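You operate a simulated robot arm through the tools that you are given. There is no shell and no other tool. Be economical: measure what you need, move in short steps, check, and stop when the job is done.

You run a simulated two-armed robot. Do the job below in one go: nothing can be reset, and whatever is moved stays where it is left.

Task
Clamp the brown round block from the black tray in the jig, slide it in and shut the guard.
Fine: red lever at its stop; the jig stays locked.

It is judged by the outcome, as a careful person would: the job done as asked, and still so three seconds after it is handed in. It fails if anything else is knocked over, pushed out of place, dropped, spilled or broken.

Robot
Two 7-joint arms with two-finger parallel grippers on one trunk, on a base that drives. Base frame: it is fixed to the floor where the robot stands at the start and does not move with it; the origin is under the middle of the robot, x ahead of it, y to its left, z up. Readings come in mm, degrees, newtons and seconds.
The left shoulder is at the start at [50, 165, 1180], the right one opposite. With the tool pointing down near the work surface each hand reaches from about 100 to 320 mm from the robot's upright axis, wherever it stands, measured 20 degrees to its own side. Places, roughly: black knob [-500, 800, 900]; machine guard [200, 1000, 1100]. Payload 3.91 kg a hand.
The TCP of each hand is the grasp point between the finger pads, 30 mm short of the fingertips. In the tool frame z runs along the fingers and y along their closing line. Largest opening 110 mm; finger width 20, thickness 10; the body of the gripper, 48 by 112 mm, starts 55 mm behind the TCP.
Orientation is that of the tool frame in the base frame, as a unit quaternion [w, x, y, z]. With the fingers straight down and closing along the base's y, the tool's x points along the base's -x, its y along +y and its z along -z.

Tools
- The arms move only by the tool apply_moves. It takes "left_rows", "right_rows" or both (then of equal length, played together; a hand with none holds still); each is a list of rows, each a list of 3 entries, a list of its own where there are three numbers: the shift along the tool's x, y, z in units of 30 mm (1.0 is 30 mm), then the turn, a rotation vector about the tool's x, y, z in units of 6 degrees (1.0 is 6 degrees), then the finger opening in m, from 0 to 0.11. In form: [[[x, y, z], [wx, wy, wz], jaw], ...]. A call has 1 to 10 rows; each row shifts and turns the commanded pose from where the row before left it, along the tool's axes as they then stand. A call with a number of a shift or a turn outside -1 to 1 is refused whole. A row lasts 0.2 s, in which the tool goes at most 50 mm and 8.6 degrees; a call with a longer step from one row to the next is refused whole, and so is a gripper value outside its range. A pose out of reach is approached as far as the arm can. The call stops where the force on the tool passes 40 N (or 10 N more than at its start, if that is more) or the arm is blocked; 0.2 s more then pass. Each finger travels about 45 mm/s and halts on what it meets, pressing with about 22 N; the grip force reading is that of the motor and also rises with nothing between the fingers. The clock runs only during rows and for 0.2 s after the last one: add rows that do not move to give the fingers time. The reply holds the time, the measured pose of the TCP, the force on the tool along the base axes, the opening and the grip force, in the units named above and with some noise, with the torque about the TCP (base axes, N m) and any sound that the robot's microphone picked up.
- Cameras (640 x 400 px; columns grow to the right, rows downward): "scene" is now at [84.7, 70.4, 1349.9]; the picture's right is [0.78, -0.63, 0.00], its down [-0.36, -0.45, -0.82] and it looks along [0.52, 0.64, -0.57] (base axes); focal length 214 px, centre (320, 200). "left" rides on the left gripper at [72, -17, -103] in its tool frame; the picture's right is [0.23, 0.97, 0.00], its down [-0.76, 0.18, -0.62] and it looks along [-0.61, 0.14, 0.78] (tool axes); focal length 222 px, centre (320, 200). "right" rides on the right gripper at [72, 17, -103] in its tool frame; the picture's right is [-0.23, 0.97, 0.00], its down [-0.76, -0.18, -0.62] and it looks along [-0.61, -0.14, 0.78] (tool axes); focal length 222 px, centre (320, 200). There is no depth. A picture from a camera that has moved, and an enlarged one, comes with that camera's place and axes in the base frame and with its lens.
- snapshot(camera): a new picture of that camera. It takes no simulated time.
- move_column(by): slides the trunk up (or, below 0, down) by that many mm; the arms and the scene camera ride with it, the base frame stays. It gives what a move gives, with no picture.
- steer(legs): drives the robot by 1 to 6 legs, each [ahead, left, turn to the left] in mm, mm and degrees, along the robot's own axes; the way and the turn of a leg run together, so that a leg with both is an arc; at most 1500 mm and 180 degrees a leg. The arms and the cameras ride along, it lands a little off, and it stops where it bumps. It gives what a move gives.
- turn_head(pan, tilt): turns the head with the scene camera to pan (to the left, within 80 degrees either way) and tilt (down, from -29 to 69), counted from straight ahead of the robot. It gives what a move gives.
- enlarge(camera, box): a new picture of the part [left, top, right, bottom] of that camera's present view, enlarged. It takes no simulated time.
- finish_job(): hands the job in; it is judged then, once.

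Go step by step. Nothing tells you exact positions but the pictures and the camera data: compare them with the known pose of the tool, close in by small moves and look again before you grip or let go. The budget is 120 turns and 108 pictures, counting those below and the enlarged ones. Unless the task says otherwise, let go and move clear before handing in.

The tools are called after "Call:" by a JSON object that holds its "api" and its "payload". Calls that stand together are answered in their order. apply_moves: Moves the arms, as the interface text tells. Its arguments: {"type":"object","properties":{"left_rows":{"type":"array"},"right_rows":{"type":"array"}},"required":[]} The other tools are called the same way: move_column (by) slides the trunk up or down; steer (legs) drives the base; turn_head (pan, tilt) turns the head that bears the scene camera; snapshot (camera) takes a picture; enlarge (camera, box) takes an enlarged picture of a part of a camera's view; finish_job () hands the job in.

At the start:

```text
time: 0.0
left_position: [251.0, 332.0, 1221.7]
left_tool_rot: [0.0, 0.0, 1.0, 0.0]
left_force: [0.1, -0.2, -0.2]
left_ft_torque: [0.02, -0.01, -0.02]
left_gripper_width: 109.9
left_gripper_force: 0.0
right_position: [352.5, 7.7, 1185.8]
right_tool_rot: [-0.001, 0.0, 1.0, 0.001]
right_force: [0.6, -0.8, -0.3]
right_ft_torque: [-0.01, -0.02, 0.04]
right_gripper_width: 109.7
right_gripper_force: 0.0
trunk travel left (down, up): [-400.0, 103.0]
robot x, y, heading: [0.7, 0.3, 0.1]
head pan, tilt: [50.9, 35.1]
```

scene: 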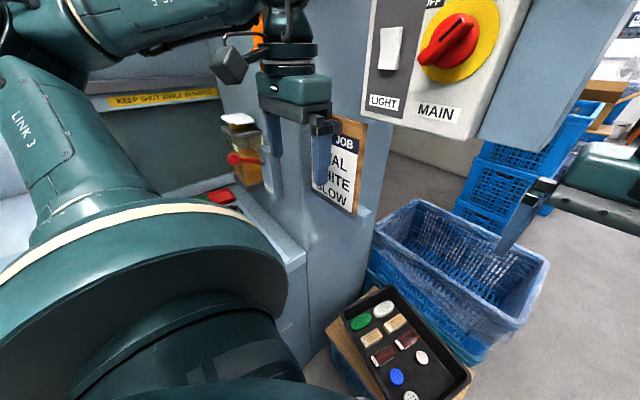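
right: 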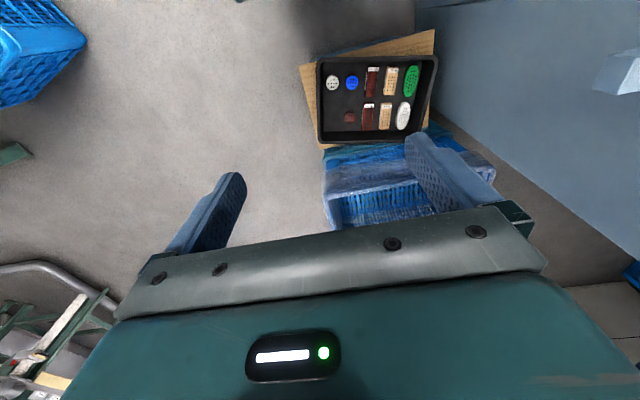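
left: 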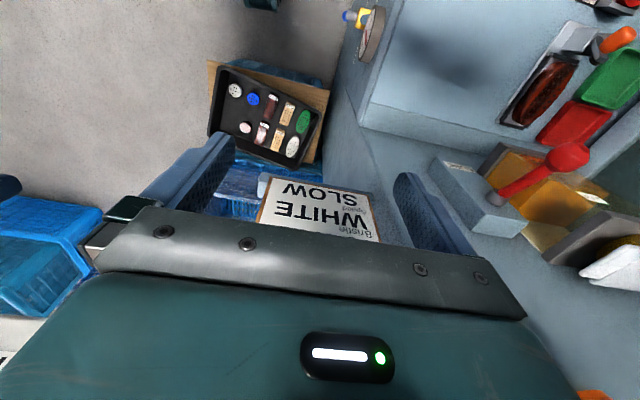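

I see a machine front with a tray of brushes/blocks low down on a crate and a job card on the panel. I'll look closer at the tray, the job card and the machine before moving.

Call:
{"api": "enlarge", "payload": {"camera": "scene", "box": [320, 270, 480, 400]}}

Call:
{"api": "enlarge", "payload": {"camera": "scene", "box": [200, 60, 400, 220]}}

Call:
{"api": "enlarge", "payload": {"camera": "right", "box": [290, 20, 450, 150]}}

Call:
{"api": "turn_head", "payload": {"pan": 80, "tilt": 20}}

Call:
{"api": "snapshot", "payload": {"camera": "scene"}}

```text
3.08 times, centred on (400, 335) of scene
camera zoom: at [84.7, 70.4, 1349.9], right [0.78, -0.63, 0.0], down [-0.36, -0.45, -0.82], along [0.52, 0.64, -0.57], focal length 660 px, centre (74, -215)
```

zoom: 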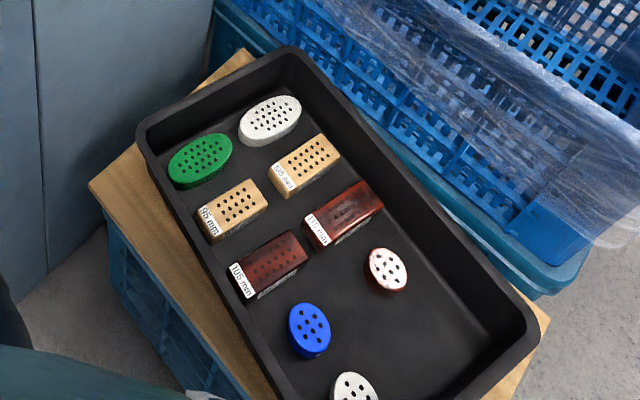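

```text
2.50 times, centred on (300, 140) of scene
camera zoom: at [84.7, 70.4, 1349.9], right [0.78, -0.63, 0.0], down [-0.36, -0.45, -0.82], along [0.52, 0.64, -0.57], focal length 536 px, centre (370, 350)
```

zoom: 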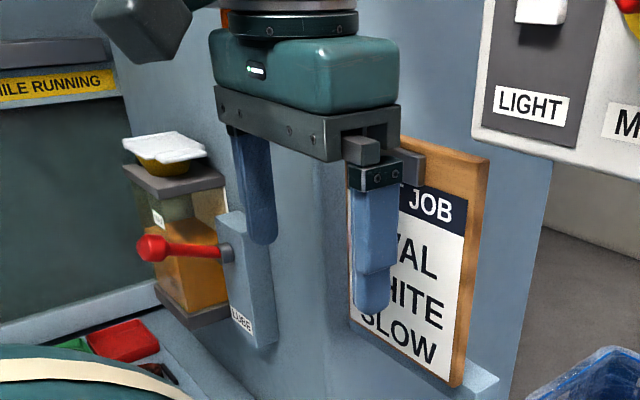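

```text
3.08 times, centred on (370, 85) of right
camera zoom: at [279.6, 24.1, 1288.1], right [0.23, 0.97, 0.0], down [0.76, -0.18, 0.62], along [0.61, -0.14, -0.78], focal length 684 px, centre (166, 554)
```

zoom: 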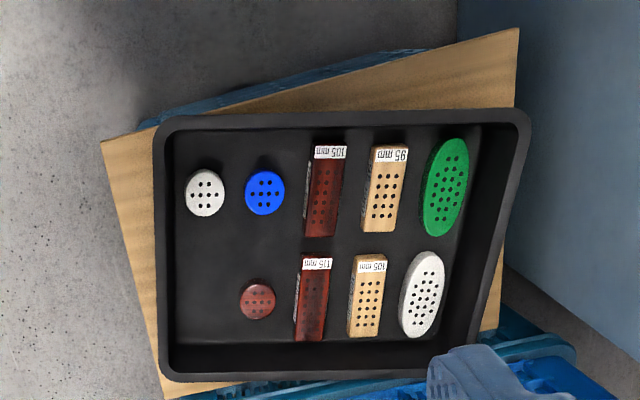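

```text
time: 0.9
left_position: [250.8, 332.3, 1222.8]
left_tool_rot: [0.001, 0.0, 1.0, 0.0]
left_force: [0.1, -0.3, 0.4]
left_ft_torque: [0.01, 0.0, 0.02]
left_gripper_width: 110.1
left_gripper_force: 0.0
right_position: [352.8, 6.6, 1185.9]
right_tool_rot: [0.0, 0.0, 1.0, 0.0]
right_force: [-0.3, -0.8, 0.2]
right_ft_torque: [0.02, -0.02, -0.02]
right_gripper_width: 110.2
right_gripper_force: 0.0
trunk travel left (down, up): [-400.0, 103.0]
robot x, y, heading: [5.3, 1.4, -0.3]
head pan, tilt: [80.0, 20.0]
```

```text
101 pictures are left
camera scene: at [45.5, 93.8, 1373.9], right [0.98, -0.17, 0.0], down [-0.06, -0.34, -0.94], along [0.16, 0.93, -0.34], focal length 214 px, centre (320, 200)
```

scene: 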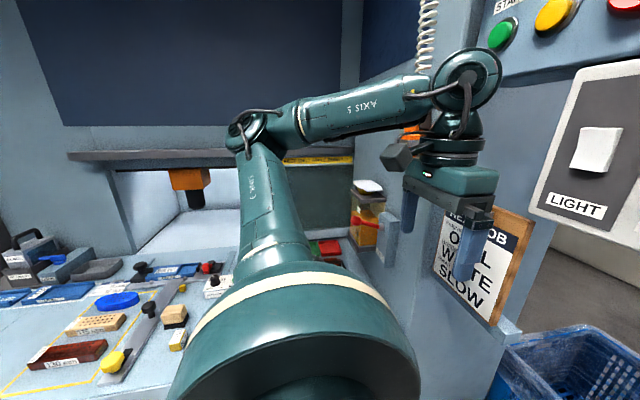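

The brown round block (glossy) sits in the black tray; the machine's worktable is to my left. I'll look at the table and around before driving.

Call:
{"api": "turn_head", "payload": {"pan": 80, "tilt": 55}}

Call:
{"api": "snapshot", "payload": {"camera": "scene"}}

Call:
{"api": "turn_head", "payload": {"pan": -50, "tilt": 35}}

Call:
{"api": "snapshot", "payload": {"camera": "scene"}}

Call:
{"api": "turn_head", "payload": {"pan": 15, "tilt": 40}}

Call:
{"api": "snapshot", "payload": {"camera": "scene"}}

```text
time: 1.9
left_position: [251.9, 333.7, 1222.6]
left_tool_rot: [0.0, 0.0, 1.0, 0.0]
left_force: [-0.3, 0.3, 1.4]
left_ft_torque: [0.03, 0.08, -0.01]
left_gripper_width: 110.0
left_gripper_force: 0.1
right_position: [351.0, 7.2, 1185.8]
right_tool_rot: [0.0, 0.0, 1.0, 0.001]
right_force: [0.4, 0.2, 0.6]
right_ft_torque: [0.01, 0.04, 0.02]
right_gripper_width: 109.9
right_gripper_force: 0.2
trunk travel left (down, up): [-400.0, 103.0]
robot x, y, heading: [0.3, -0.9, 0.1]
head pan, tilt: [80.0, 55.0]
```

```text
100 pictures are left
camera scene: at [41.7, 73.1, 1321.9], right [0.98, -0.17, 0.0], down [-0.14, -0.81, -0.57], along [0.1, 0.57, -0.82], focal length 214 px, centre (320, 200)
```

scene: 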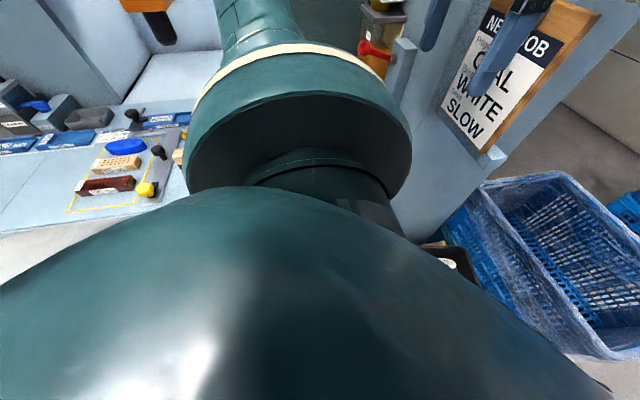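

```text
time: 4.1
left_position: [251.9, 333.3, 1222.5]
left_tool_rot: [0.0, 0.0, 1.0, -0.001]
left_force: [0.5, 0.6, 0.0]
left_ft_torque: [-0.01, 0.0, 0.03]
left_gripper_width: 109.9
left_gripper_force: 0.1
right_position: [351.7, 7.1, 1185.1]
right_tool_rot: [0.0, 0.001, 1.0, 0.0]
right_force: [-0.2, -0.3, -0.9]
right_ft_torque: [0.01, 0.0, 0.0]
right_gripper_width: 110.0
right_gripper_force: 0.0
trunk travel left (down, up): [-400.0, 103.0]
robot x, y, heading: [-0.7, -1.2, -0.0]
head pan, tilt: [-50.0, 35.0]
```

```text
99 pictures are left
camera scene: at [85.8, -65.3, 1350.0], right [-0.77, -0.64, 0.0], down [-0.37, 0.44, -0.82], along [0.53, -0.63, -0.57], focal length 214 px, centre (320, 200)
```

scene: 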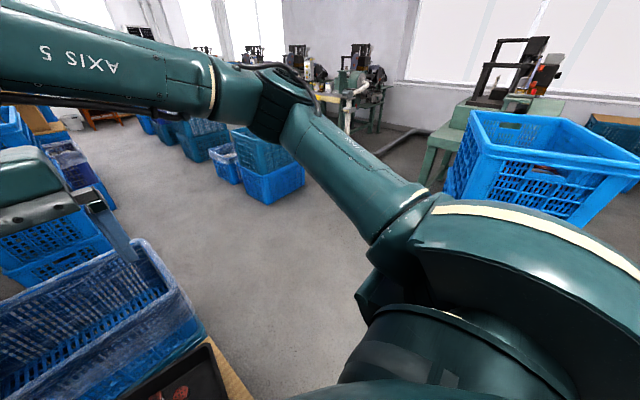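

```text
time: 5.4
left_position: [251.3, 332.0, 1222.3]
left_tool_rot: [0.0, 0.0, 1.0, 0.0]
left_force: [-0.3, 0.2, -0.1]
left_ft_torque: [0.0, 0.01, -0.02]
left_gripper_width: 110.3
left_gripper_force: 0.0
right_position: [352.8, 8.4, 1185.6]
right_tool_rot: [0.0, 0.0, 1.0, 0.001]
right_force: [-0.4, 1.3, -0.2]
right_ft_torque: [0.02, 0.01, 0.0]
right_gripper_width: 110.2
right_gripper_force: 0.1
trunk travel left (down, up): [-400.0, 103.0]
robot x, y, heading: [-5.9, 0.3, 0.1]
head pan, tilt: [15.0, 40.0]
```

```text
98 pictures are left
camera scene: at [111.3, 24.0, 1342.5], right [0.26, -0.97, 0.0], down [-0.62, -0.17, -0.77], along [0.74, 0.2, -0.64], focal length 214 px, centre (320, 200)
```

scene: 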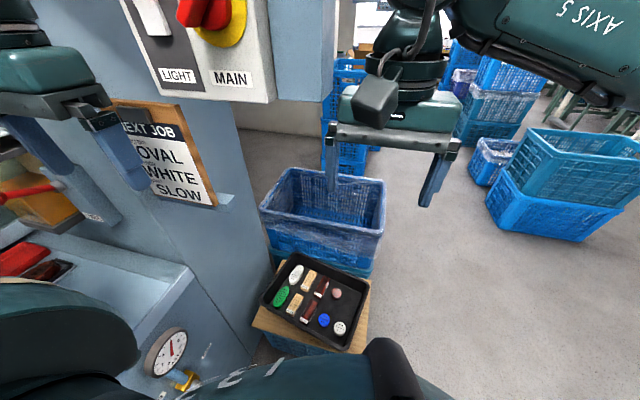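

The tray is at about (630, 80, 300) on a low crate. The jig table is to the left, so I'll back off, turn to face it, and inspect.

Call:
{"api": "steer", "payload": {"legs": [[-300, -200, 0], [0, 0, 90]]}}

Call:
{"api": "turn_head", "payload": {"pan": 0, "tilt": 30}}

Call:
{"api": "snapshot", "payload": {"camera": "scene"}}

```text
time: 11.6
left_position: [-635.6, 36.7, 1222.5]
left_tool_rot: [0.001, 0.721, -0.693, 0.0]
left_force: [0.2, 0.0, -0.1]
left_ft_torque: [0.02, 0.02, 0.01]
left_gripper_width: 110.1
left_gripper_force: 0.0
right_position: [-314.5, 150.5, 1185.0]
right_tool_rot: [0.0, 0.72, -0.694, 0.0]
right_force: [0.1, 0.2, 0.2]
right_ft_torque: [-0.03, 0.0, 0.01]
right_gripper_width: 110.2
right_gripper_force: 0.1
trunk travel left (down, up): [-400.0, 103.0]
robot x, y, heading: [-292.4, -198.4, 92.3]
head pan, tilt: [15.0, 40.0]
```

```text
time: 12.4
left_position: [-635.3, 37.8, 1221.9]
left_tool_rot: [0.0, 0.721, -0.693, 0.0]
left_force: [0.4, -0.3, 0.8]
left_ft_torque: [0.0, 0.0, 0.01]
left_gripper_width: 109.9
left_gripper_force: 0.1
right_position: [-314.7, 150.7, 1185.4]
right_tool_rot: [0.0, 0.72, -0.694, 0.0]
right_force: [0.3, 0.1, -0.3]
right_ft_torque: [0.01, -0.03, 0.02]
right_gripper_width: 109.8
right_gripper_force: 0.1
trunk travel left (down, up): [-400.0, 103.0]
robot x, y, heading: [-292.9, -200.9, 92.3]
head pan, tilt: [0.0, 30.0]
```

```text
97 pictures are left
camera scene: at [-298.7, -79.0, 1357.8], right [1.0, 0.04, 0.0], down [0.02, -0.5, -0.87], along [-0.03, 0.87, -0.5], focal length 214 px, centre (320, 200)
```

scene: 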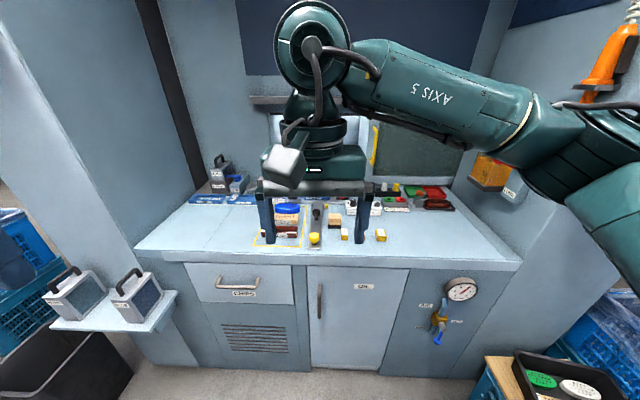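

The right arm blocks the view of the jig. I'll shift the right hand to the side (robot right = base +x) and zoom.

Call:
{"api": "apply_moves", "payload": {"right_rows": [[[0, 1, 0], [0, 0, 0], 0.11], [[0, 1, 0], [0, 0, 0], 0.11], [[0, 1, 0], [0, 0, 0], 0.11], [[0, 1, 0], [0, 0, 0], 0.11], [[0, 1, 0], [0, 0, 0], 0.11], [[0, 1, 0], [0, 0, 0], 0.11], [[0, 1, 0], [0, 0, 0], 0.11]]}}

Call:
{"api": "turn_head", "payload": {"pan": 0, "tilt": 20}}

Call:
{"api": "snapshot", "payload": {"camera": "scene"}}

Call:
{"api": "enlarge", "payload": {"camera": "scene", "box": [200, 140, 360, 260]}}

```text
time: 14.0
left_position: [-635.3, 37.9, 1223.7]
left_tool_rot: [0.0, 0.721, -0.693, -0.001]
left_force: [-0.1, 0.1, -0.5]
left_ft_torque: [-0.02, 0.01, -0.01]
left_gripper_width: 110.2
left_gripper_force: 0.1
right_position: [-504.9, 144.5, 1185.9]
right_tool_rot: [0.001, 0.72, -0.694, 0.0]
right_force: [0.2, -0.5, 0.2]
right_ft_torque: [-0.01, 0.0, 0.02]
right_gripper_width: 110.1
right_gripper_force: 0.0
right hand out of reach, approached as far as the arm can: row 7
trunk travel left (down, up): [-400.0, 103.0]
robot x, y, heading: [-293.2, -201.0, 92.0]
head pan, tilt: [0.0, 30.0]
```

```text
time: 14.7
left_position: [-635.6, 37.9, 1222.4]
left_tool_rot: [0.001, 0.721, -0.693, 0.0]
left_force: [0.4, 0.2, 0.1]
left_ft_torque: [-0.03, 0.01, 0.0]
left_gripper_width: 109.9
left_gripper_force: 0.1
right_position: [-505.5, 144.3, 1185.9]
right_tool_rot: [0.001, 0.72, -0.694, -0.001]
right_force: [0.6, -1.0, 0.3]
right_ft_torque: [0.0, 0.01, 0.05]
right_gripper_width: 110.3
right_gripper_force: 0.1
trunk travel left (down, up): [-400.0, 103.0]
robot x, y, heading: [-295.8, -203.2, 92.1]
head pan, tilt: [0.0, 20.0]
```

```text
96 pictures are left
camera scene: at [-298.8, -76.3, 1373.9], right [1.0, 0.04, 0.0], down [0.01, -0.34, -0.94], along [-0.04, 0.94, -0.34], focal length 214 px, centre (320, 200)
```

scene: 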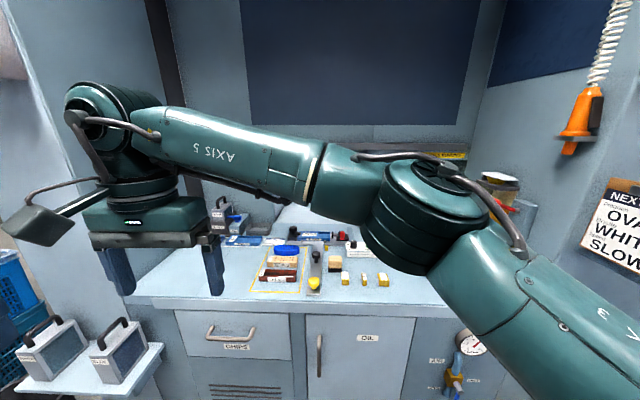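

```text
3.33 times, centred on (280, 200) of scene
camera zoom: at [-298.8, -76.3, 1373.9], right [1.0, 0.04, 0.0], down [0.01, -0.34, -0.94], along [-0.04, 0.94, -0.34], focal length 715 px, centre (453, 200)
```

zoom: 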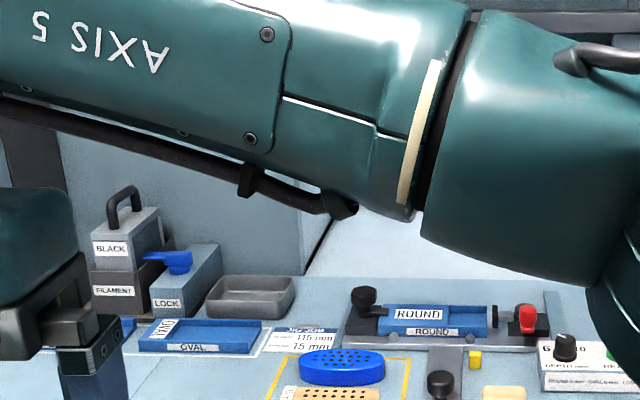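

I moved the wrong way: tool y points to the robot's left now. Moving the right hand the other way.

Call:
{"api": "apply_moves", "payload": {"right_rows": [[[0, -1, 0], [0, 0, 0], 0.11], [[0, -1, 0], [0, 0, 0], 0.11], [[0, -1, 0], [0, 0, 0], 0.11], [[0, -1, 0], [0, 0, 0], 0.11], [[0, -1, 0], [0, 0, 0], 0.11], [[0, -1, 0], [0, 0, 0], 0.11], [[0, -1, 0], [0, 0, 0], 0.11], [[0, -1, 0], [0, 0, 0], 0.11], [[0, -1, 0], [0, 0, 0], 0.11], [[0, -1, 0], [0, 0, 0], 0.11]]}}

Call:
{"api": "apply_moves", "payload": {"right_rows": [[[1, -1, 0], [0, 0, 0], 0.11], [[1, -1, 0], [0, 0, 0], 0.11], [[1, -1, 0], [0, 0, 0], 0.11], [[1, -1, 0], [0, 0, 0], 0.11], [[0, -1, 0], [0, 0, 0], 0.11], [[0, -1, 0], [0, 0, 0], 0.11], [[0, -1, 0], [0, 0, 0], 0.11]]}}

Call:
{"api": "snapshot", "payload": {"camera": "scene"}}

Call:
{"api": "enlarge", "payload": {"camera": "scene", "box": [190, 180, 350, 300]}}

Call:
{"api": "enlarge", "payload": {"camera": "scene", "box": [310, 180, 470, 300]}}

```text
time: 16.9
left_position: [-634.1, 37.0, 1222.9]
left_tool_rot: [0.001, 0.721, -0.693, 0.0]
left_force: [0.0, -0.3, 0.0]
left_ft_torque: [0.0, 0.04, -0.01]
left_gripper_width: 110.0
left_gripper_force: 0.0
right_position: [-204.2, 153.6, 1184.8]
right_tool_rot: [0.0, 0.721, -0.693, -0.001]
right_force: [0.1, -0.8, -0.3]
right_ft_torque: [-0.02, 0.02, 0.01]
right_gripper_width: 110.1
right_gripper_force: 0.1
trunk travel left (down, up): [-400.0, 103.0]
robot x, y, heading: [-295.2, -199.3, 92.3]
head pan, tilt: [0.0, 20.0]
```

```text
time: 18.5
left_position: [-634.7, 40.3, 1222.9]
left_tool_rot: [0.0, 0.72, -0.694, 0.0]
left_force: [-0.7, 0.6, -0.2]
left_ft_torque: [-0.02, 0.01, 0.01]
left_gripper_width: 109.7
left_gripper_force: 0.1
right_position: [11.9, 41.4, 1186.7]
right_tool_rot: [0.001, 0.722, -0.692, 0.0]
right_force: [0.3, -0.3, 1.0]
right_ft_torque: [0.07, 0.0, 0.02]
right_gripper_width: 109.8
right_gripper_force: 0.1
trunk travel left (down, up): [-400.0, 103.0]
robot x, y, heading: [-294.1, -200.9, 92.0]
head pan, tilt: [0.0, 20.0]
```

```text
94 pictures are left
camera scene: at [-298.3, -75.9, 1373.9], right [1.0, 0.04, 0.0], down [0.01, -0.34, -0.94], along [-0.04, 0.94, -0.34], focal length 214 px, centre (320, 200)
```

scene: 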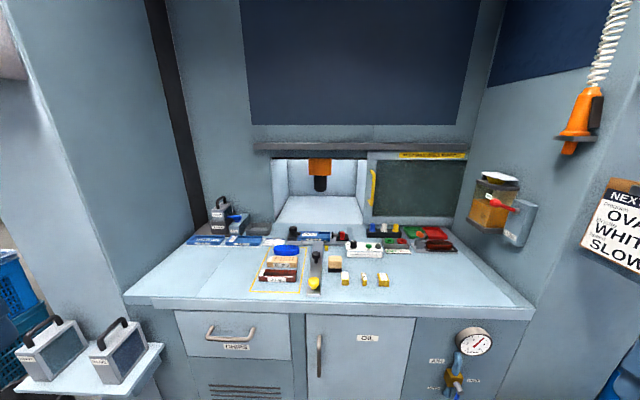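

```text
3.33 times, centred on (270, 240) of scene
camera zoom: at [-298.3, -75.9, 1373.9], right [1.0, 0.04, 0.0], down [0.01, -0.34, -0.94], along [-0.04, 0.94, -0.34], focal length 715 px, centre (487, 67)
```

zoom: 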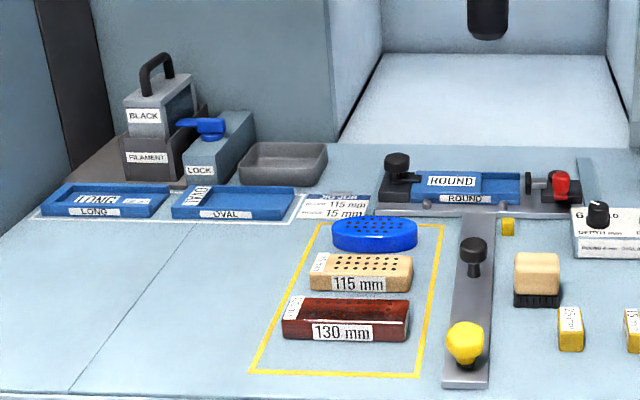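

```text
3.33 times, centred on (390, 240) of scene
camera zoom: at [-298.3, -75.9, 1373.9], right [1.0, 0.04, 0.0], down [0.01, -0.34, -0.94], along [-0.04, 0.94, -0.34], focal length 715 px, centre (87, 67)
```

zoom: 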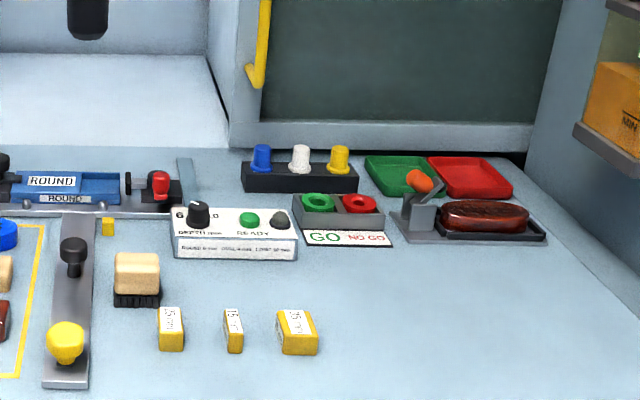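

I see the worktable: a ROUND jig with black knob at left and red lever at right, a track with black and yellow knobs, and a sliding guard with yellow handle. I'll drive closer in steps.

Call:
{"api": "steer", "payload": {"legs": [[200, 0, -2]]}}

Call:
{"api": "turn_head", "payload": {"pan": 0, "tilt": 60}}

Call:
{"api": "snapshot", "payload": {"camera": "scene"}}

Call:
{"api": "turn_head", "payload": {"pan": 10, "tilt": 30}}

Call:
{"api": "enlarge", "payload": {"camera": "scene", "box": [220, 130, 420, 280]}}

```text
time: 20.1
left_position: [-629.0, 250.7, 1223.1]
left_tool_rot: [0.001, -0.706, 0.708, 0.0]
left_force: [0.2, 0.0, -0.4]
left_ft_torque: [-0.01, 0.04, 0.01]
left_gripper_width: 110.0
left_gripper_force: 0.0
right_position: [16.8, 229.9, 1186.8]
right_tool_rot: [0.0, -0.707, 0.707, 0.0]
right_force: [0.1, -0.7, 0.2]
right_ft_torque: [0.0, 0.0, 0.01]
right_gripper_width: 110.1
right_gripper_force: 0.1
trunk travel left (down, up): [-400.0, 103.0]
robot x, y, heading: [-295.8, -0.9, 89.7]
head pan, tilt: [0.0, 20.0]
```

```text
time: 21.2
left_position: [-629.3, 248.4, 1223.8]
left_tool_rot: [-0.001, 0.707, -0.707, 0.0]
left_force: [-0.4, -0.1, -0.2]
left_ft_torque: [0.02, 0.02, 0.01]
left_gripper_width: 110.0
left_gripper_force: 0.1
right_position: [16.6, 229.6, 1187.2]
right_tool_rot: [0.0, -0.707, 0.707, 0.0]
right_force: [0.9, -0.4, -0.3]
right_ft_torque: [0.01, -0.01, 0.02]
right_gripper_width: 109.8
right_gripper_force: 0.1
trunk travel left (down, up): [-400.0, 103.0]
robot x, y, heading: [-299.7, -0.2, 90.1]
head pan, tilt: [0.0, 60.0]
```

```text
91 pictures are left
camera scene: at [-298.0, 96.3, 1315.8], right [1.0, 0.0, 0.0], down [0.0, -0.87, -0.5], along [0.0, 0.5, -0.87], focal length 214 px, centre (320, 200)
```

scene: 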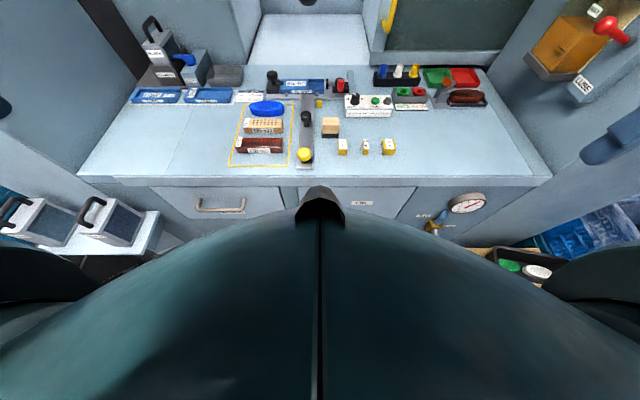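

```text
time: 22.1
left_position: [-629.9, 248.8, 1222.7]
left_tool_rot: [0.0, -0.706, 0.708, 0.0]
left_force: [0.1, -0.3, -0.1]
left_ft_torque: [-0.01, -0.03, 0.0]
left_gripper_width: 109.9
left_gripper_force: 0.1
right_position: [16.6, 228.5, 1187.4]
right_tool_rot: [0.0, -0.707, 0.708, 0.0]
right_force: [1.0, 0.2, 0.4]
right_ft_torque: [0.01, 0.01, -0.01]
right_gripper_width: 109.8
right_gripper_force: 0.1
trunk travel left (down, up): [-400.0, 103.0]
robot x, y, heading: [-297.0, -0.1, 89.7]
head pan, tilt: [10.0, 30.0]
```

```text
2.67 times, centred on (320, 205) of scene
camera zoom: at [-313.7, 118.7, 1357.8], right [0.98, 0.17, 0.0], down [0.09, -0.49, -0.87], along [-0.15, 0.85, -0.5], focal length 572 px, centre (320, 187)
```

zoom: 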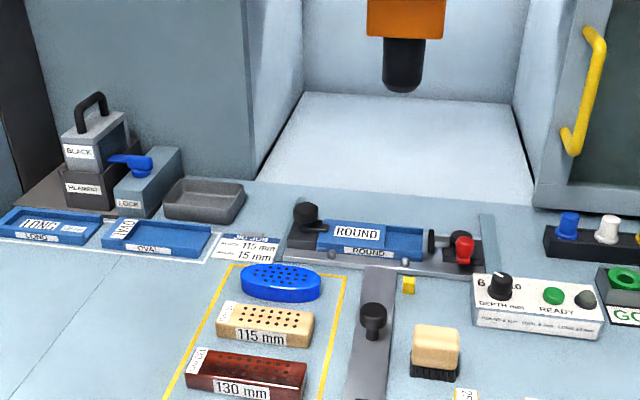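

The jig is around (-350, 770, 890), the yellow knob at about (-337, 476). I'll move 100 mm closer and zoom on jig and track.

Call:
{"api": "steer", "payload": {"legs": [[100, -60, 0]]}}

Call:
{"api": "turn_head", "payload": {"pan": 0, "tilt": 50}}

Call:
{"api": "enlarge", "payload": {"camera": "scene", "box": [200, 80, 360, 180]}}

Call:
{"api": "enlarge", "payload": {"camera": "scene", "box": [320, 0, 480, 100]}}

```text
time: 23.4
left_position: [-572.7, 350.0, 1222.6]
left_tool_rot: [-0.001, 0.708, -0.707, 0.0]
left_force: [-0.1, -0.1, -0.7]
left_ft_torque: [-0.01, 0.0, -0.02]
left_gripper_width: 109.9
left_gripper_force: 0.1
right_position: [75.5, 329.7, 1187.9]
right_tool_rot: [0.001, 0.708, -0.706, 0.0]
right_force: [-0.7, -0.9, -0.1]
right_ft_torque: [-0.03, 0.01, 0.01]
right_gripper_width: 110.2
right_gripper_force: 0.1
trunk travel left (down, up): [-400.0, 103.0]
robot x, y, heading: [-237.5, 100.3, 89.9]
head pan, tilt: [10.0, 30.0]
```

```text
time: 24.2
left_position: [-570.3, 349.4, 1223.0]
left_tool_rot: [0.0, 0.708, -0.707, 0.0]
left_force: [-0.4, 0.0, -0.1]
left_ft_torque: [-0.01, 0.02, -0.01]
left_gripper_width: 110.0
left_gripper_force: 0.2
right_position: [75.0, 330.9, 1187.6]
right_tool_rot: [-0.001, 0.708, -0.706, 0.001]
right_force: [0.1, -0.3, 0.6]
right_ft_torque: [0.02, -0.02, 0.03]
right_gripper_width: 110.3
right_gripper_force: 0.1
trunk travel left (down, up): [-400.0, 103.0]
robot x, y, heading: [-240.2, 100.5, 90.1]
head pan, tilt: [0.0, 50.0]
```

```text
4.00 times, centred on (280, 130) of scene
camera zoom: at [-239.3, 206.9, 1328.4], right [1.0, 0.0, 0.0], down [0.0, -0.77, -0.64], along [0.0, 0.64, -0.77], focal length 858 px, centre (480, 480)
```

zoom: 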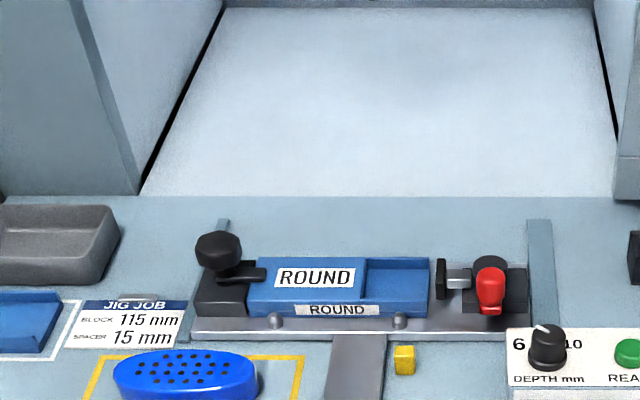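

```text
4.00 times, centred on (400, 50) of scene
camera zoom: at [-239.3, 206.9, 1328.4], right [1.0, 0.0, 0.0], down [0.0, -0.77, -0.64], along [0.0, 0.64, -0.77], focal length 858 px, centre (0, 800)
```

zoom: 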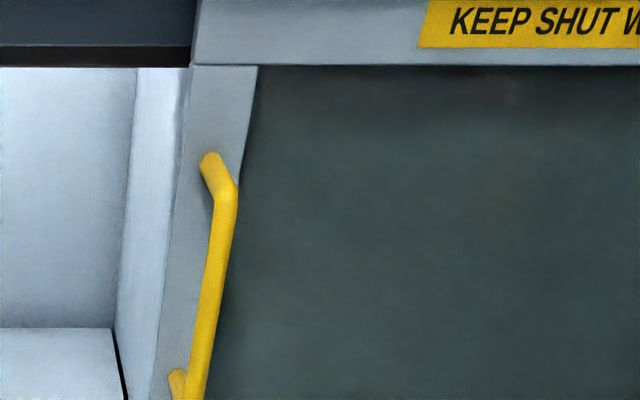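

The jig holds the ROUND insert, locked by the black knob arm at left, with a red-lever clamp plunger at right. I'll zoom on the track with yellow knob and the lever.

Call:
{"api": "enlarge", "payload": {"camera": "scene", "box": [240, 140, 340, 240]}}

Call:
{"api": "enlarge", "payload": {"camera": "scene", "box": [240, 120, 340, 180]}}

Call:
{"api": "enlarge", "payload": {"camera": "scene", "box": [320, 110, 460, 210]}}

Call:
{"api": "snapshot", "payload": {"camera": "left"}}

```text
4.00 times, centred on (290, 190) of scene
camera zoom: at [-239.3, 206.9, 1328.4], right [1.0, 0.0, 0.0], down [0.0, -0.77, -0.64], along [0.0, 0.64, -0.77], focal length 858 px, centre (440, 240)
```

zoom: 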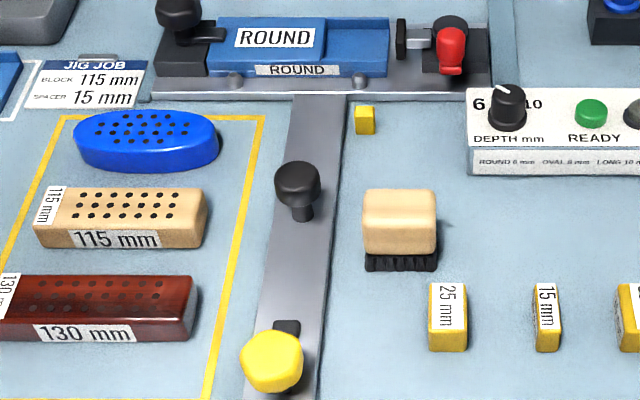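

```text
6.40 times, centred on (290, 150) of scene
camera zoom: at [-239.3, 206.9, 1328.4], right [1.0, 0.0, 0.0], down [0.0, -0.77, -0.64], along [0.0, 0.64, -0.77], focal length 1373 px, centre (512, 520)
```

zoom: 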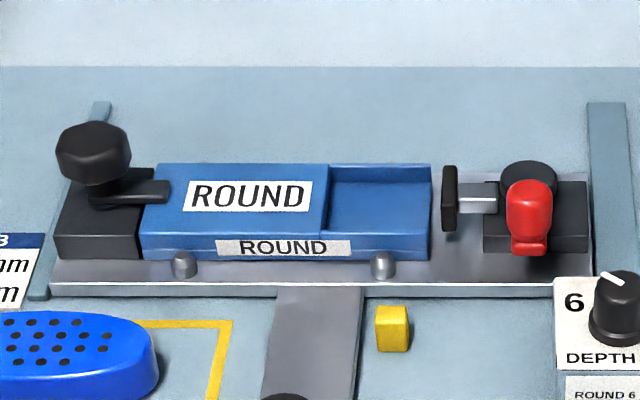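

```text
4.00 times, centred on (390, 160) of scene
camera zoom: at [-239.3, 206.9, 1328.4], right [1.0, 0.0, 0.0], down [0.0, -0.77, -0.64], along [0.0, 0.64, -0.77], focal length 858 px, centre (40, 360)
```

zoom: 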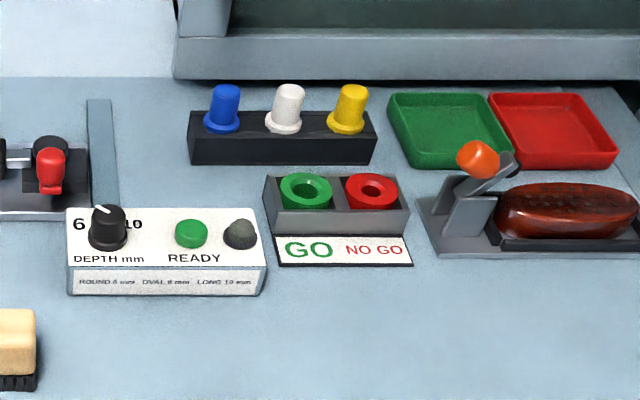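

```text
84 pictures are left
camera left: at [-554.0, 276.0, 1325.2], right [-0.97, -0.23, 0.0], down [-0.18, 0.76, 0.62], along [-0.14, 0.61, -0.78], focal length 222 px, centre (320, 200)
```

left: 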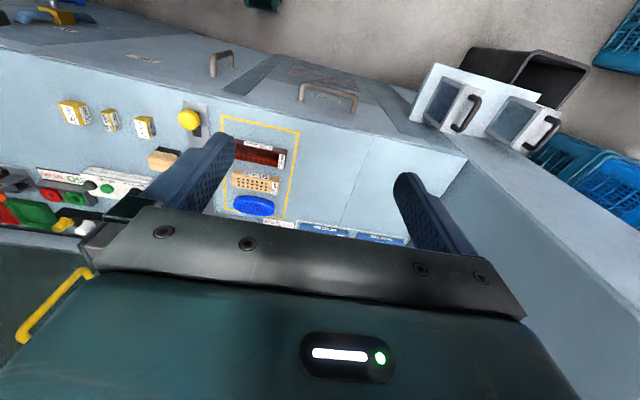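

The track plate joins the jig carriage, with the yellow knob as a push handle at its front. I'll edge closer to find how near the base can stand.

Call:
{"api": "steer", "payload": {"legs": [[60, -10, 0]]}}

Call:
{"api": "turn_head", "payload": {"pan": 10, "tilt": 50}}

Call:
{"api": "enlarge", "payload": {"camera": "scene", "box": [260, 100, 360, 160]}}

Call:
{"api": "snapshot", "payload": {"camera": "scene"}}

```text
time: 25.3
left_position: [-572.3, 396.2, 1219.2]
left_tool_rot: [-0.002, 0.709, -0.705, 0.004]
left_force: [-0.3, -0.8, -0.3]
left_ft_torque: [-0.01, -0.01, 0.02]
left_gripper_width: 110.2
left_gripper_force: 0.1
right_position: [75.0, 379.4, 1188.2]
right_tool_rot: [0.0, 0.709, -0.705, 0.005]
right_force: [-0.7, 0.5, 0.3]
right_ft_torque: [0.04, 0.03, 0.01]
right_gripper_width: 110.2
right_gripper_force: 0.2
trunk travel left (down, up): [-400.0, 103.0]
robot x, y, heading: [-231.2, 146.2, 90.1]
head pan, tilt: [0.0, 50.0]
stopped in leg 1: the robot was blocked; the commanded pose is now the measured one
```

```text
time: 26.0
left_position: [-572.0, 396.6, 1219.7]
left_tool_rot: [-0.002, 0.708, -0.706, 0.004]
left_force: [-0.1, 0.9, -0.7]
left_ft_torque: [0.01, 0.0, -0.03]
left_gripper_width: 110.1
left_gripper_force: 0.1
right_position: [74.4, 380.1, 1189.2]
right_tool_rot: [-0.002, 0.709, -0.705, 0.004]
right_force: [-0.5, -0.4, 0.7]
right_ft_torque: [-0.01, 0.01, 0.0]
right_gripper_width: 110.1
right_gripper_force: 0.1
trunk travel left (down, up): [-400.0, 103.0]
robot x, y, heading: [-230.1, 144.4, 90.3]
head pan, tilt: [10.0, 50.0]
```

```text
6.40 times, centred on (310, 130) of scene
camera zoom: at [-253.4, 254.7, 1327.9], right [0.98, 0.18, 0.01], down [0.14, -0.76, -0.64], along [-0.11, 0.63, -0.77], focal length 1373 px, centre (384, 648)
```

zoom: 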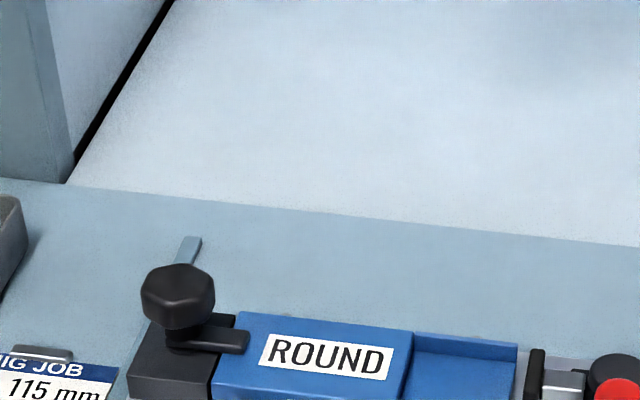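

```text
82 pictures are left
camera scene: at [-253.4, 254.7, 1327.9], right [0.98, 0.18, 0.01], down [0.14, -0.76, -0.64], along [-0.11, 0.63, -0.77], focal length 214 px, centre (320, 200)
```

scene: 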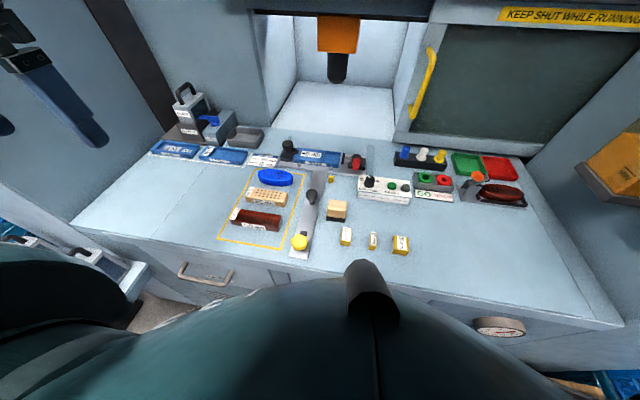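

The base touches the cabinet at y≈146. I'll back off 10 mm and test the right arm's forward reach with the tool horizontal.

Call:
{"api": "steer", "payload": {"legs": [[-8, 0, 0]]}}

Call:
{"api": "apply_moves", "payload": {"right_rows": [[[-1, 0, 0], [0, -1, 0], 0.11], [[-1, 0, 0], [0, -1, 0], 0.11], [[-1, 0, 0], [0, -1, 0], 0.11], [[-1, 0, 0], [0, -1, 0], 0.11], [[0, 0, 0], [0, -1, 0], 0.11], [[0, 0, 0], [0, -1, 0], 0.11], [[0, 0, 0], [0, -1, 0], 0.11], [[0, 0, 0], [0, -1, 0], 0.11], [[0, 0, 0], [0, -1, 0], 0.11], [[0, 0, 0], [0, -1, 0], 0.11]]}}

Call:
{"api": "apply_moves", "payload": {"right_rows": [[[0, 0, 0], [0, -1, 0], 0.11], [[0, 0, 0], [0, -1, 0], 0.11], [[0, 0, 0], [0, -1, 0], 0.11], [[0, 0, 0], [0, -1, 0], 0.11], [[0, 0, 0], [0, -1, 0], 0.11]]}}

Call:
{"api": "snapshot", "payload": {"camera": "scene"}}

```text
time: 26.8
left_position: [-573.5, 389.7, 1217.8]
left_tool_rot: [-0.002, 0.708, -0.706, 0.004]
left_force: [0.3, 0.0, -0.9]
left_ft_torque: [0.0, -0.02, 0.03]
left_gripper_width: 110.0
left_gripper_force: 0.1
right_position: [75.5, 372.0, 1188.6]
right_tool_rot: [0.0, 0.709, -0.705, 0.005]
right_force: [-0.7, 0.3, 0.3]
right_ft_torque: [-0.01, -0.02, 0.0]
right_gripper_width: 110.0
right_gripper_force: 0.0
trunk travel left (down, up): [-400.0, 103.0]
robot x, y, heading: [-233.2, 137.3, 90.3]
head pan, tilt: [10.0, 50.0]
```

```text
time: 29.0
left_position: [-564.2, 386.5, 1222.9]
left_tool_rot: [0.0, 0.709, -0.705, 0.001]
left_force: [-0.6, 0.0, 0.0]
left_ft_torque: [0.0, -0.03, -0.03]
left_gripper_width: 110.0
left_gripper_force: 0.1
right_position: [93.7, 505.3, 1223.4]
right_tool_rot: [-0.352, 0.615, -0.61, -0.354]
right_force: [0.1, -0.7, 0.1]
right_ft_torque: [0.04, -0.02, 0.0]
right_gripper_width: 110.1
right_gripper_force: 0.1
right hand out of reach, approached as far as the arm can: row 9, 10
trunk travel left (down, up): [-400.0, 103.0]
robot x, y, heading: [-232.3, 135.4, 90.3]
head pan, tilt: [10.0, 50.0]
```

```text
time: 30.2
left_position: [-565.0, 386.5, 1222.8]
left_tool_rot: [0.0, 0.709, -0.705, 0.0]
left_force: [0.3, -0.4, 0.4]
left_ft_torque: [-0.01, 0.01, -0.01]
left_gripper_width: 110.1
left_gripper_force: 0.1
right_position: [125.3, 550.5, 1254.8]
right_tool_rot: [-0.498, 0.502, -0.499, -0.501]
right_force: [-0.6, 0.5, 0.1]
right_ft_torque: [0.02, -0.01, -0.01]
right_gripper_width: 109.8
right_gripper_force: 0.0
right hand out of reach, approached as far as the arm can: row 1, 2, 3, 4, 5
trunk travel left (down, up): [-400.0, 103.0]
robot x, y, heading: [-229.5, 138.8, 90.2]
head pan, tilt: [10.0, 50.0]
```

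```text
81 pictures are left
camera scene: at [-244.8, 243.7, 1328.3], right [0.98, 0.18, 0.0], down [0.14, -0.75, -0.64], along [-0.11, 0.63, -0.77], focal length 214 px, centre (320, 200)
```

scene: 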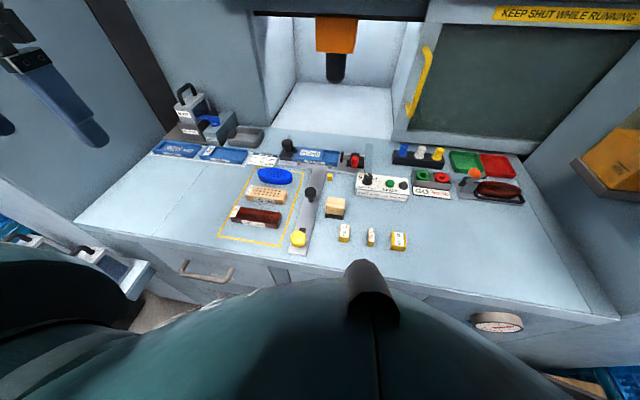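

The arm hit its inner reach limit there, so now I extend forward and inward to find the far limit.

Call:
{"api": "apply_moves", "payload": {"right_rows": [[[0, 0.6, 1], [0, 0, 0], 0.11], [[0, 0.6, 1], [0, 0, 0], 0.11], [[0, 0.6, 1], [0, 0, 0], 0.11], [[0, 0.6, 1], [0, 0, 0], 0.11], [[0, 0.6, 1], [0, 0, 0], 0.11], [[0, 0.6, 1], [0, 0, 0], 0.11], [[0, 0.6, 1], [0, 0, 0], 0.11]]}}

Call:
{"api": "snapshot", "payload": {"camera": "scene"}}

```text
time: 31.8
left_position: [-564.7, 387.1, 1222.9]
left_tool_rot: [0.0, 0.71, -0.705, 0.001]
left_force: [-0.1, -0.4, -0.5]
left_ft_torque: [-0.02, 0.01, 0.01]
left_gripper_width: 110.0
left_gripper_force: 0.1
right_position: [23.3, 756.2, 1257.5]
right_tool_rot: [-0.496, 0.504, -0.501, -0.499]
right_force: [-0.7, 0.0, -0.8]
right_ft_torque: [-0.01, 0.01, -0.02]
right_gripper_width: 109.8
right_gripper_force: 0.1
right hand out of reach, approached as far as the arm can: row 7
trunk travel left (down, up): [-400.0, 103.0]
robot x, y, heading: [-233.1, 138.2, 90.2]
head pan, tilt: [10.0, 50.0]
```

```text
80 pictures are left
camera scene: at [-244.7, 244.5, 1328.2], right [0.98, 0.18, 0.0], down [0.14, -0.75, -0.64], along [-0.11, 0.63, -0.77], focal length 214 px, centre (320, 200)
```

scene: 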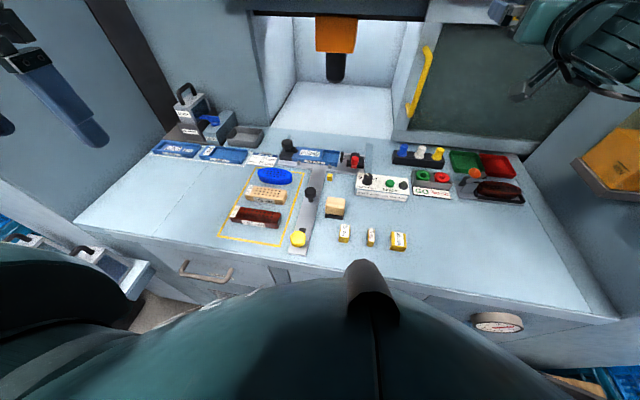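

Call:
{"api": "apply_moves", "payload": {"right_rows": [[[0, 0.8, 0.6], [0, 0, 0], 0.0], [[0, 0.8, 0.6], [0, 0, 0], 0.0], [[0, 0.3, 0.6], [0, 0, 0], 0.0], [[0, 0, 0.6], [0, 0, 0], 0.0], [[0, 0, 0.6], [0, 0, 0], 0.0]]}}

Call:
{"api": "snapshot", "payload": {"camera": "scene"}}

```text
time: 33.0
left_position: [-564.4, 386.8, 1221.2]
left_tool_rot: [-0.001, 0.71, -0.705, 0.001]
left_force: [0.1, -0.3, -0.3]
left_ft_torque: [0.0, 0.01, -0.04]
left_gripper_width: 110.1
left_gripper_force: 0.0
right_position: [16.8, 833.3, 1265.8]
right_tool_rot: [-0.498, 0.502, -0.5, -0.5]
right_force: [-0.5, -0.1, 0.0]
right_ft_torque: [0.04, -0.03, -0.02]
right_gripper_width: 3.1
right_gripper_force: 0.0
right hand out of reach, approached as far as the arm can: row 1, 2, 3
trunk travel left (down, up): [-400.0, 103.0]
robot x, y, heading: [-232.0, 136.7, 90.6]
head pan, tilt: [10.0, 50.0]
```

```text
79 pictures are left
camera scene: at [-245.0, 244.1, 1328.3], right [0.98, 0.18, 0.0], down [0.14, -0.75, -0.64], along [-0.11, 0.63, -0.77], focal length 214 px, centre (320, 200)
```

scene: 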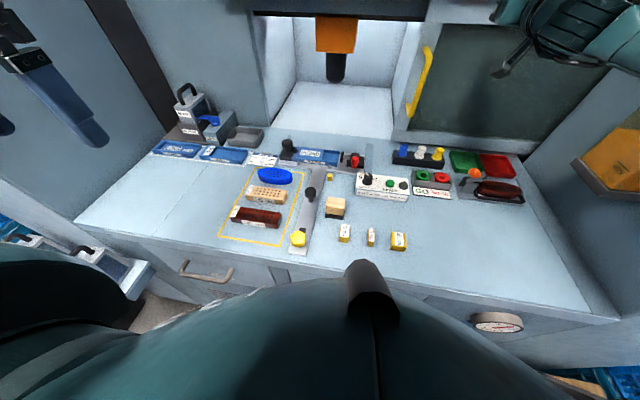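

Forward reach with a horizontal tool to y≈830 works, so jig and guard should be reachable. I'll retract the right hand to tool-down, then go fetch the block with the left hand.

Call:
{"api": "apply_moves", "payload": {"right_rows": [[[0, 0, -1], [0, 0, 0], 0.05], [[0, 0, -1], [0, 0, 0], 0.05], [[0, 0, -1], [0, 0, 0], 0.05], [[0, 0, -1], [0, 0, 0], 0.05], [[0, 0, -1], [0, 0, 0], 0.05], [[0, 0, -1], [0, 0, 0], 0.05], [[0, 0, -1], [0, 0, 0], 0.05], [[0, -0.5, -1], [0, 0, 0], 0.05], [[0, -0.5, 0], [0, 1, 0], 0.05], [[0, -0.5, 0], [0, 1, 0], 0.05]]}}

Call:
{"api": "apply_moves", "payload": {"right_rows": [[[0, 0, 0], [0, 1, 0], 0.05], [[0, 0, 0], [0, 1, 0], 0.05], [[0, 0, 0], [0, 1, 0], 0.05], [[0, 0, 0], [0, 1, 0], 0.05], [[0, 0, 0], [0, 1, 0], 0.05], [[0, 0, 0], [0, 1, 0], 0.05], [[0, 0, 0], [0, 1, 0], 0.05], [[0, 0, 0], [0, 1, 0], 0.05], [[0, 0, 0], [0, 1, 0], 0.05], [[0, 0, 0], [0, 1, 0], 0.05]]}}

Call:
{"api": "apply_moves", "payload": {"right_rows": [[[1, 0, 0], [0, 1, 0], 0.05], [[1, 0, 0], [0, 1, 0], 0.05], [[1, 0, 0], [0, 1, 0], 0.05], [[1, 0, 0], [0, 0, 0], 0.05], [[1, 0, 0], [0, 0, 0], 0.05], [[0.5, 0, 0], [0, 0, 0], 0.05]]}}

```text
time: 35.2
left_position: [-563.9, 386.3, 1222.3]
left_tool_rot: [0.0, 0.709, -0.705, 0.0]
left_force: [0.0, -1.1, 0.3]
left_ft_torque: [0.02, -0.04, 0.01]
left_gripper_width: 109.9
left_gripper_force: 0.1
right_position: [63.9, 594.2, 1264.7]
right_tool_rot: [-0.443, 0.552, -0.549, -0.445]
right_force: [-0.1, 0.2, -0.2]
right_ft_torque: [0.0, 0.0, -0.03]
right_gripper_width: 50.1
right_gripper_force: 0.0
trunk travel left (down, up): [-400.0, 103.0]
robot x, y, heading: [-228.4, 137.6, 90.4]
head pan, tilt: [10.0, 50.0]
```

```text
time: 37.4
left_position: [-563.6, 386.5, 1222.1]
left_tool_rot: [0.0, 0.709, -0.705, 0.0]
left_force: [-0.6, -0.1, -0.6]
left_ft_torque: [0.01, 0.01, -0.02]
left_gripper_width: 109.9
left_gripper_force: 0.0
right_position: [63.6, 594.4, 1263.8]
right_tool_rot: [-0.109, 0.702, -0.696, -0.109]
right_force: [0.6, 0.0, 0.2]
right_ft_torque: [0.02, -0.01, 0.0]
right_gripper_width: 50.0
right_gripper_force: 0.0
trunk travel left (down, up): [-400.0, 103.0]
robot x, y, heading: [-232.4, 136.0, 90.4]
head pan, tilt: [10.0, 50.0]
```

```text
time: 38.8
left_position: [-564.0, 386.4, 1222.7]
left_tool_rot: [0.0, 0.709, -0.705, 0.001]
left_force: [-0.4, 0.7, 0.1]
left_ft_torque: [0.01, 0.04, 0.0]
left_gripper_width: 110.0
left_gripper_force: 0.1
right_position: [63.9, 430.0, 1246.4]
right_tool_rot: [0.001, 0.709, -0.705, 0.002]
right_force: [0.1, 0.0, 0.2]
right_ft_torque: [0.01, -0.05, 0.0]
right_gripper_width: 50.2
right_gripper_force: 0.2
trunk travel left (down, up): [-400.0, 103.0]
robot x, y, heading: [-232.7, 137.1, 90.2]
head pan, tilt: [10.0, 50.0]
```

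Before leaving I'll test the left arm's tilted pose over the jig, which also gives a close-up of the clamp.

Call:
{"api": "apply_moves", "payload": {"left_rows": [[[-1, -1, 0], [0, -1, 0], 0.11], [[-1, -1, 0], [0, -1, 0], 0.11], [[-1, -1, 0], [0, -1, 0], 0.11], [[-1, -1, 0], [0, -1, 0], 0.11], [[-1, -1, 0], [0, -1, 0], 0.11], [[-1, -1, 0], [0, -1, 0], 0.11], [[-1, -1, 0], [0, -1, 0], 0.11], [[-1, 0, 1], [0, -0.5, 0], 0.11], [[0, 0, 1], [0, 0, 0], 0.11], [[0, 0, 1], [0, 0, 0], 0.11]]}}

Call:
{"api": "snapshot", "payload": {"camera": "left"}}

Call:
{"api": "snapshot", "payload": {"camera": "scene"}}

```text
time: 41.0
left_position: [-355.4, 668.0, 1242.0]
left_tool_rot: [-0.272, 0.654, -0.652, -0.27]
left_force: [1.1, -0.1, -0.6]
left_ft_torque: [-0.02, -0.01, 0.0]
left_gripper_width: 109.9
left_gripper_force: 0.0
right_position: [64.3, 431.1, 1246.3]
right_tool_rot: [0.001, 0.709, -0.705, 0.002]
right_force: [-0.5, -0.5, -0.3]
right_ft_torque: [0.01, -0.02, -0.02]
right_gripper_width: 50.3
right_gripper_force: 0.0
trunk travel left (down, up): [-400.0, 103.0]
robot x, y, heading: [-229.8, 135.7, 90.4]
head pan, tilt: [10.0, 50.0]
```

```text
78 pictures are left
camera left: at [-338.2, 542.9, 1263.1], right [-0.97, -0.17, -0.16], down [-0.18, 0.1, 0.98], along [-0.15, 0.98, -0.12], focal length 222 px, centre (320, 200)
```

left: 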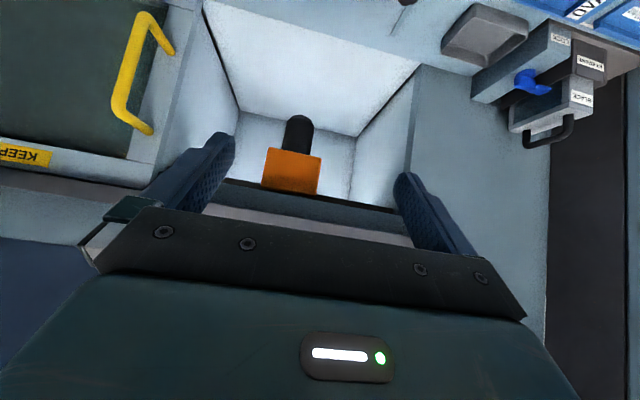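

```text
77 pictures are left
camera scene: at [-245.1, 244.5, 1328.2], right [0.98, 0.18, 0.0], down [0.14, -0.75, -0.64], along [-0.11, 0.63, -0.77], focal length 214 px, centre (320, 200)
```

scene: 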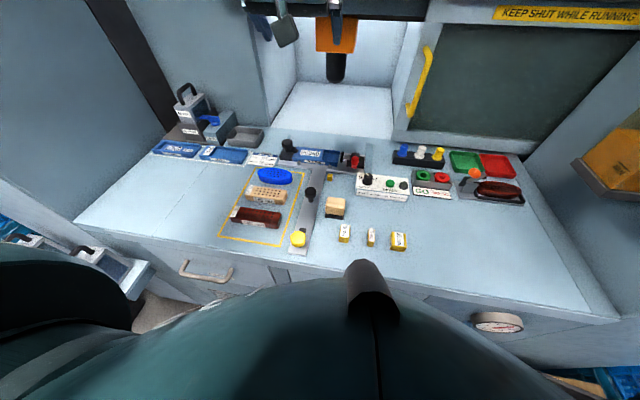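

The tilted pose is reachable in the air and gives a guard handle estimate of (-60, 920, 1085). I'll continue to the equivalent of the jig height to confirm reach.

Call:
{"api": "apply_moves", "payload": {"left_rows": [[[0.3, 0, 1], [0, 0, 0], 0.11], [[0.3, 0, 1], [0, 0, 0], 0.11], [[0.3, 0, 1], [0, 0, 0], 0.11], [[0, 0, 1], [0, 0, 0], 0.11], [[0, 0, 1], [0, 0, 0], 0.11], [[0, 0, 1], [0, 0, 0], 0.11]]}}

Call:
{"api": "snapshot", "payload": {"camera": "left"}}

Call:
{"api": "enlarge", "payload": {"camera": "left", "box": [160, 0, 400, 150]}}

```text
time: 42.4
left_position: [-384.8, 755.5, 1098.5]
left_tool_rot: [-0.271, 0.655, -0.652, -0.271]
left_force: [-0.3, -0.3, -0.1]
left_ft_torque: [0.03, 0.03, 0.02]
left_gripper_width: 109.8
left_gripper_force: 0.0
left hand out of reach, approached as far as the arm can: row 4, 5, 6
right_position: [64.8, 431.9, 1247.9]
right_tool_rot: [0.002, 0.709, -0.705, 0.002]
right_force: [0.4, 0.3, -0.4]
right_ft_torque: [0.01, -0.02, -0.01]
right_gripper_width: 50.1
right_gripper_force: 0.1
trunk travel left (down, up): [-400.0, 103.0]
robot x, y, heading: [-228.0, 140.5, 90.2]
head pan, tilt: [10.0, 50.0]
```

```text
76 pictures are left
camera left: at [-366.6, 629.2, 1119.8], right [-0.97, -0.16, -0.16], down [-0.18, 0.1, 0.98], along [-0.15, 0.98, -0.12], focal length 222 px, centre (320, 200)
```

left: 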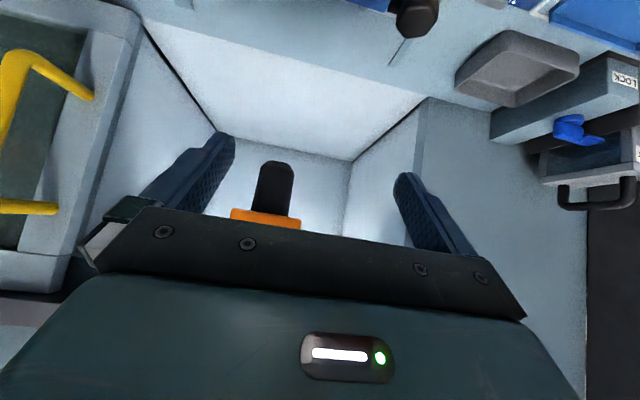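

```text
2.67 times, centred on (280, 75) of left
camera zoom: at [-366.6, 629.2, 1119.8], right [-0.97, -0.16, -0.16], down [-0.18, 0.1, 0.98], along [-0.15, 0.98, -0.12], focal length 592 px, centre (427, 533)
```

zoom: 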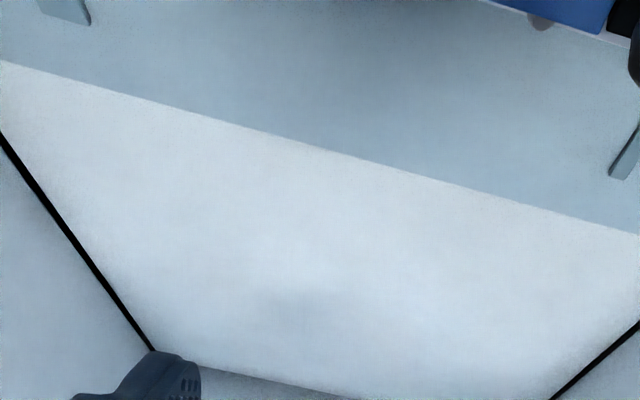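

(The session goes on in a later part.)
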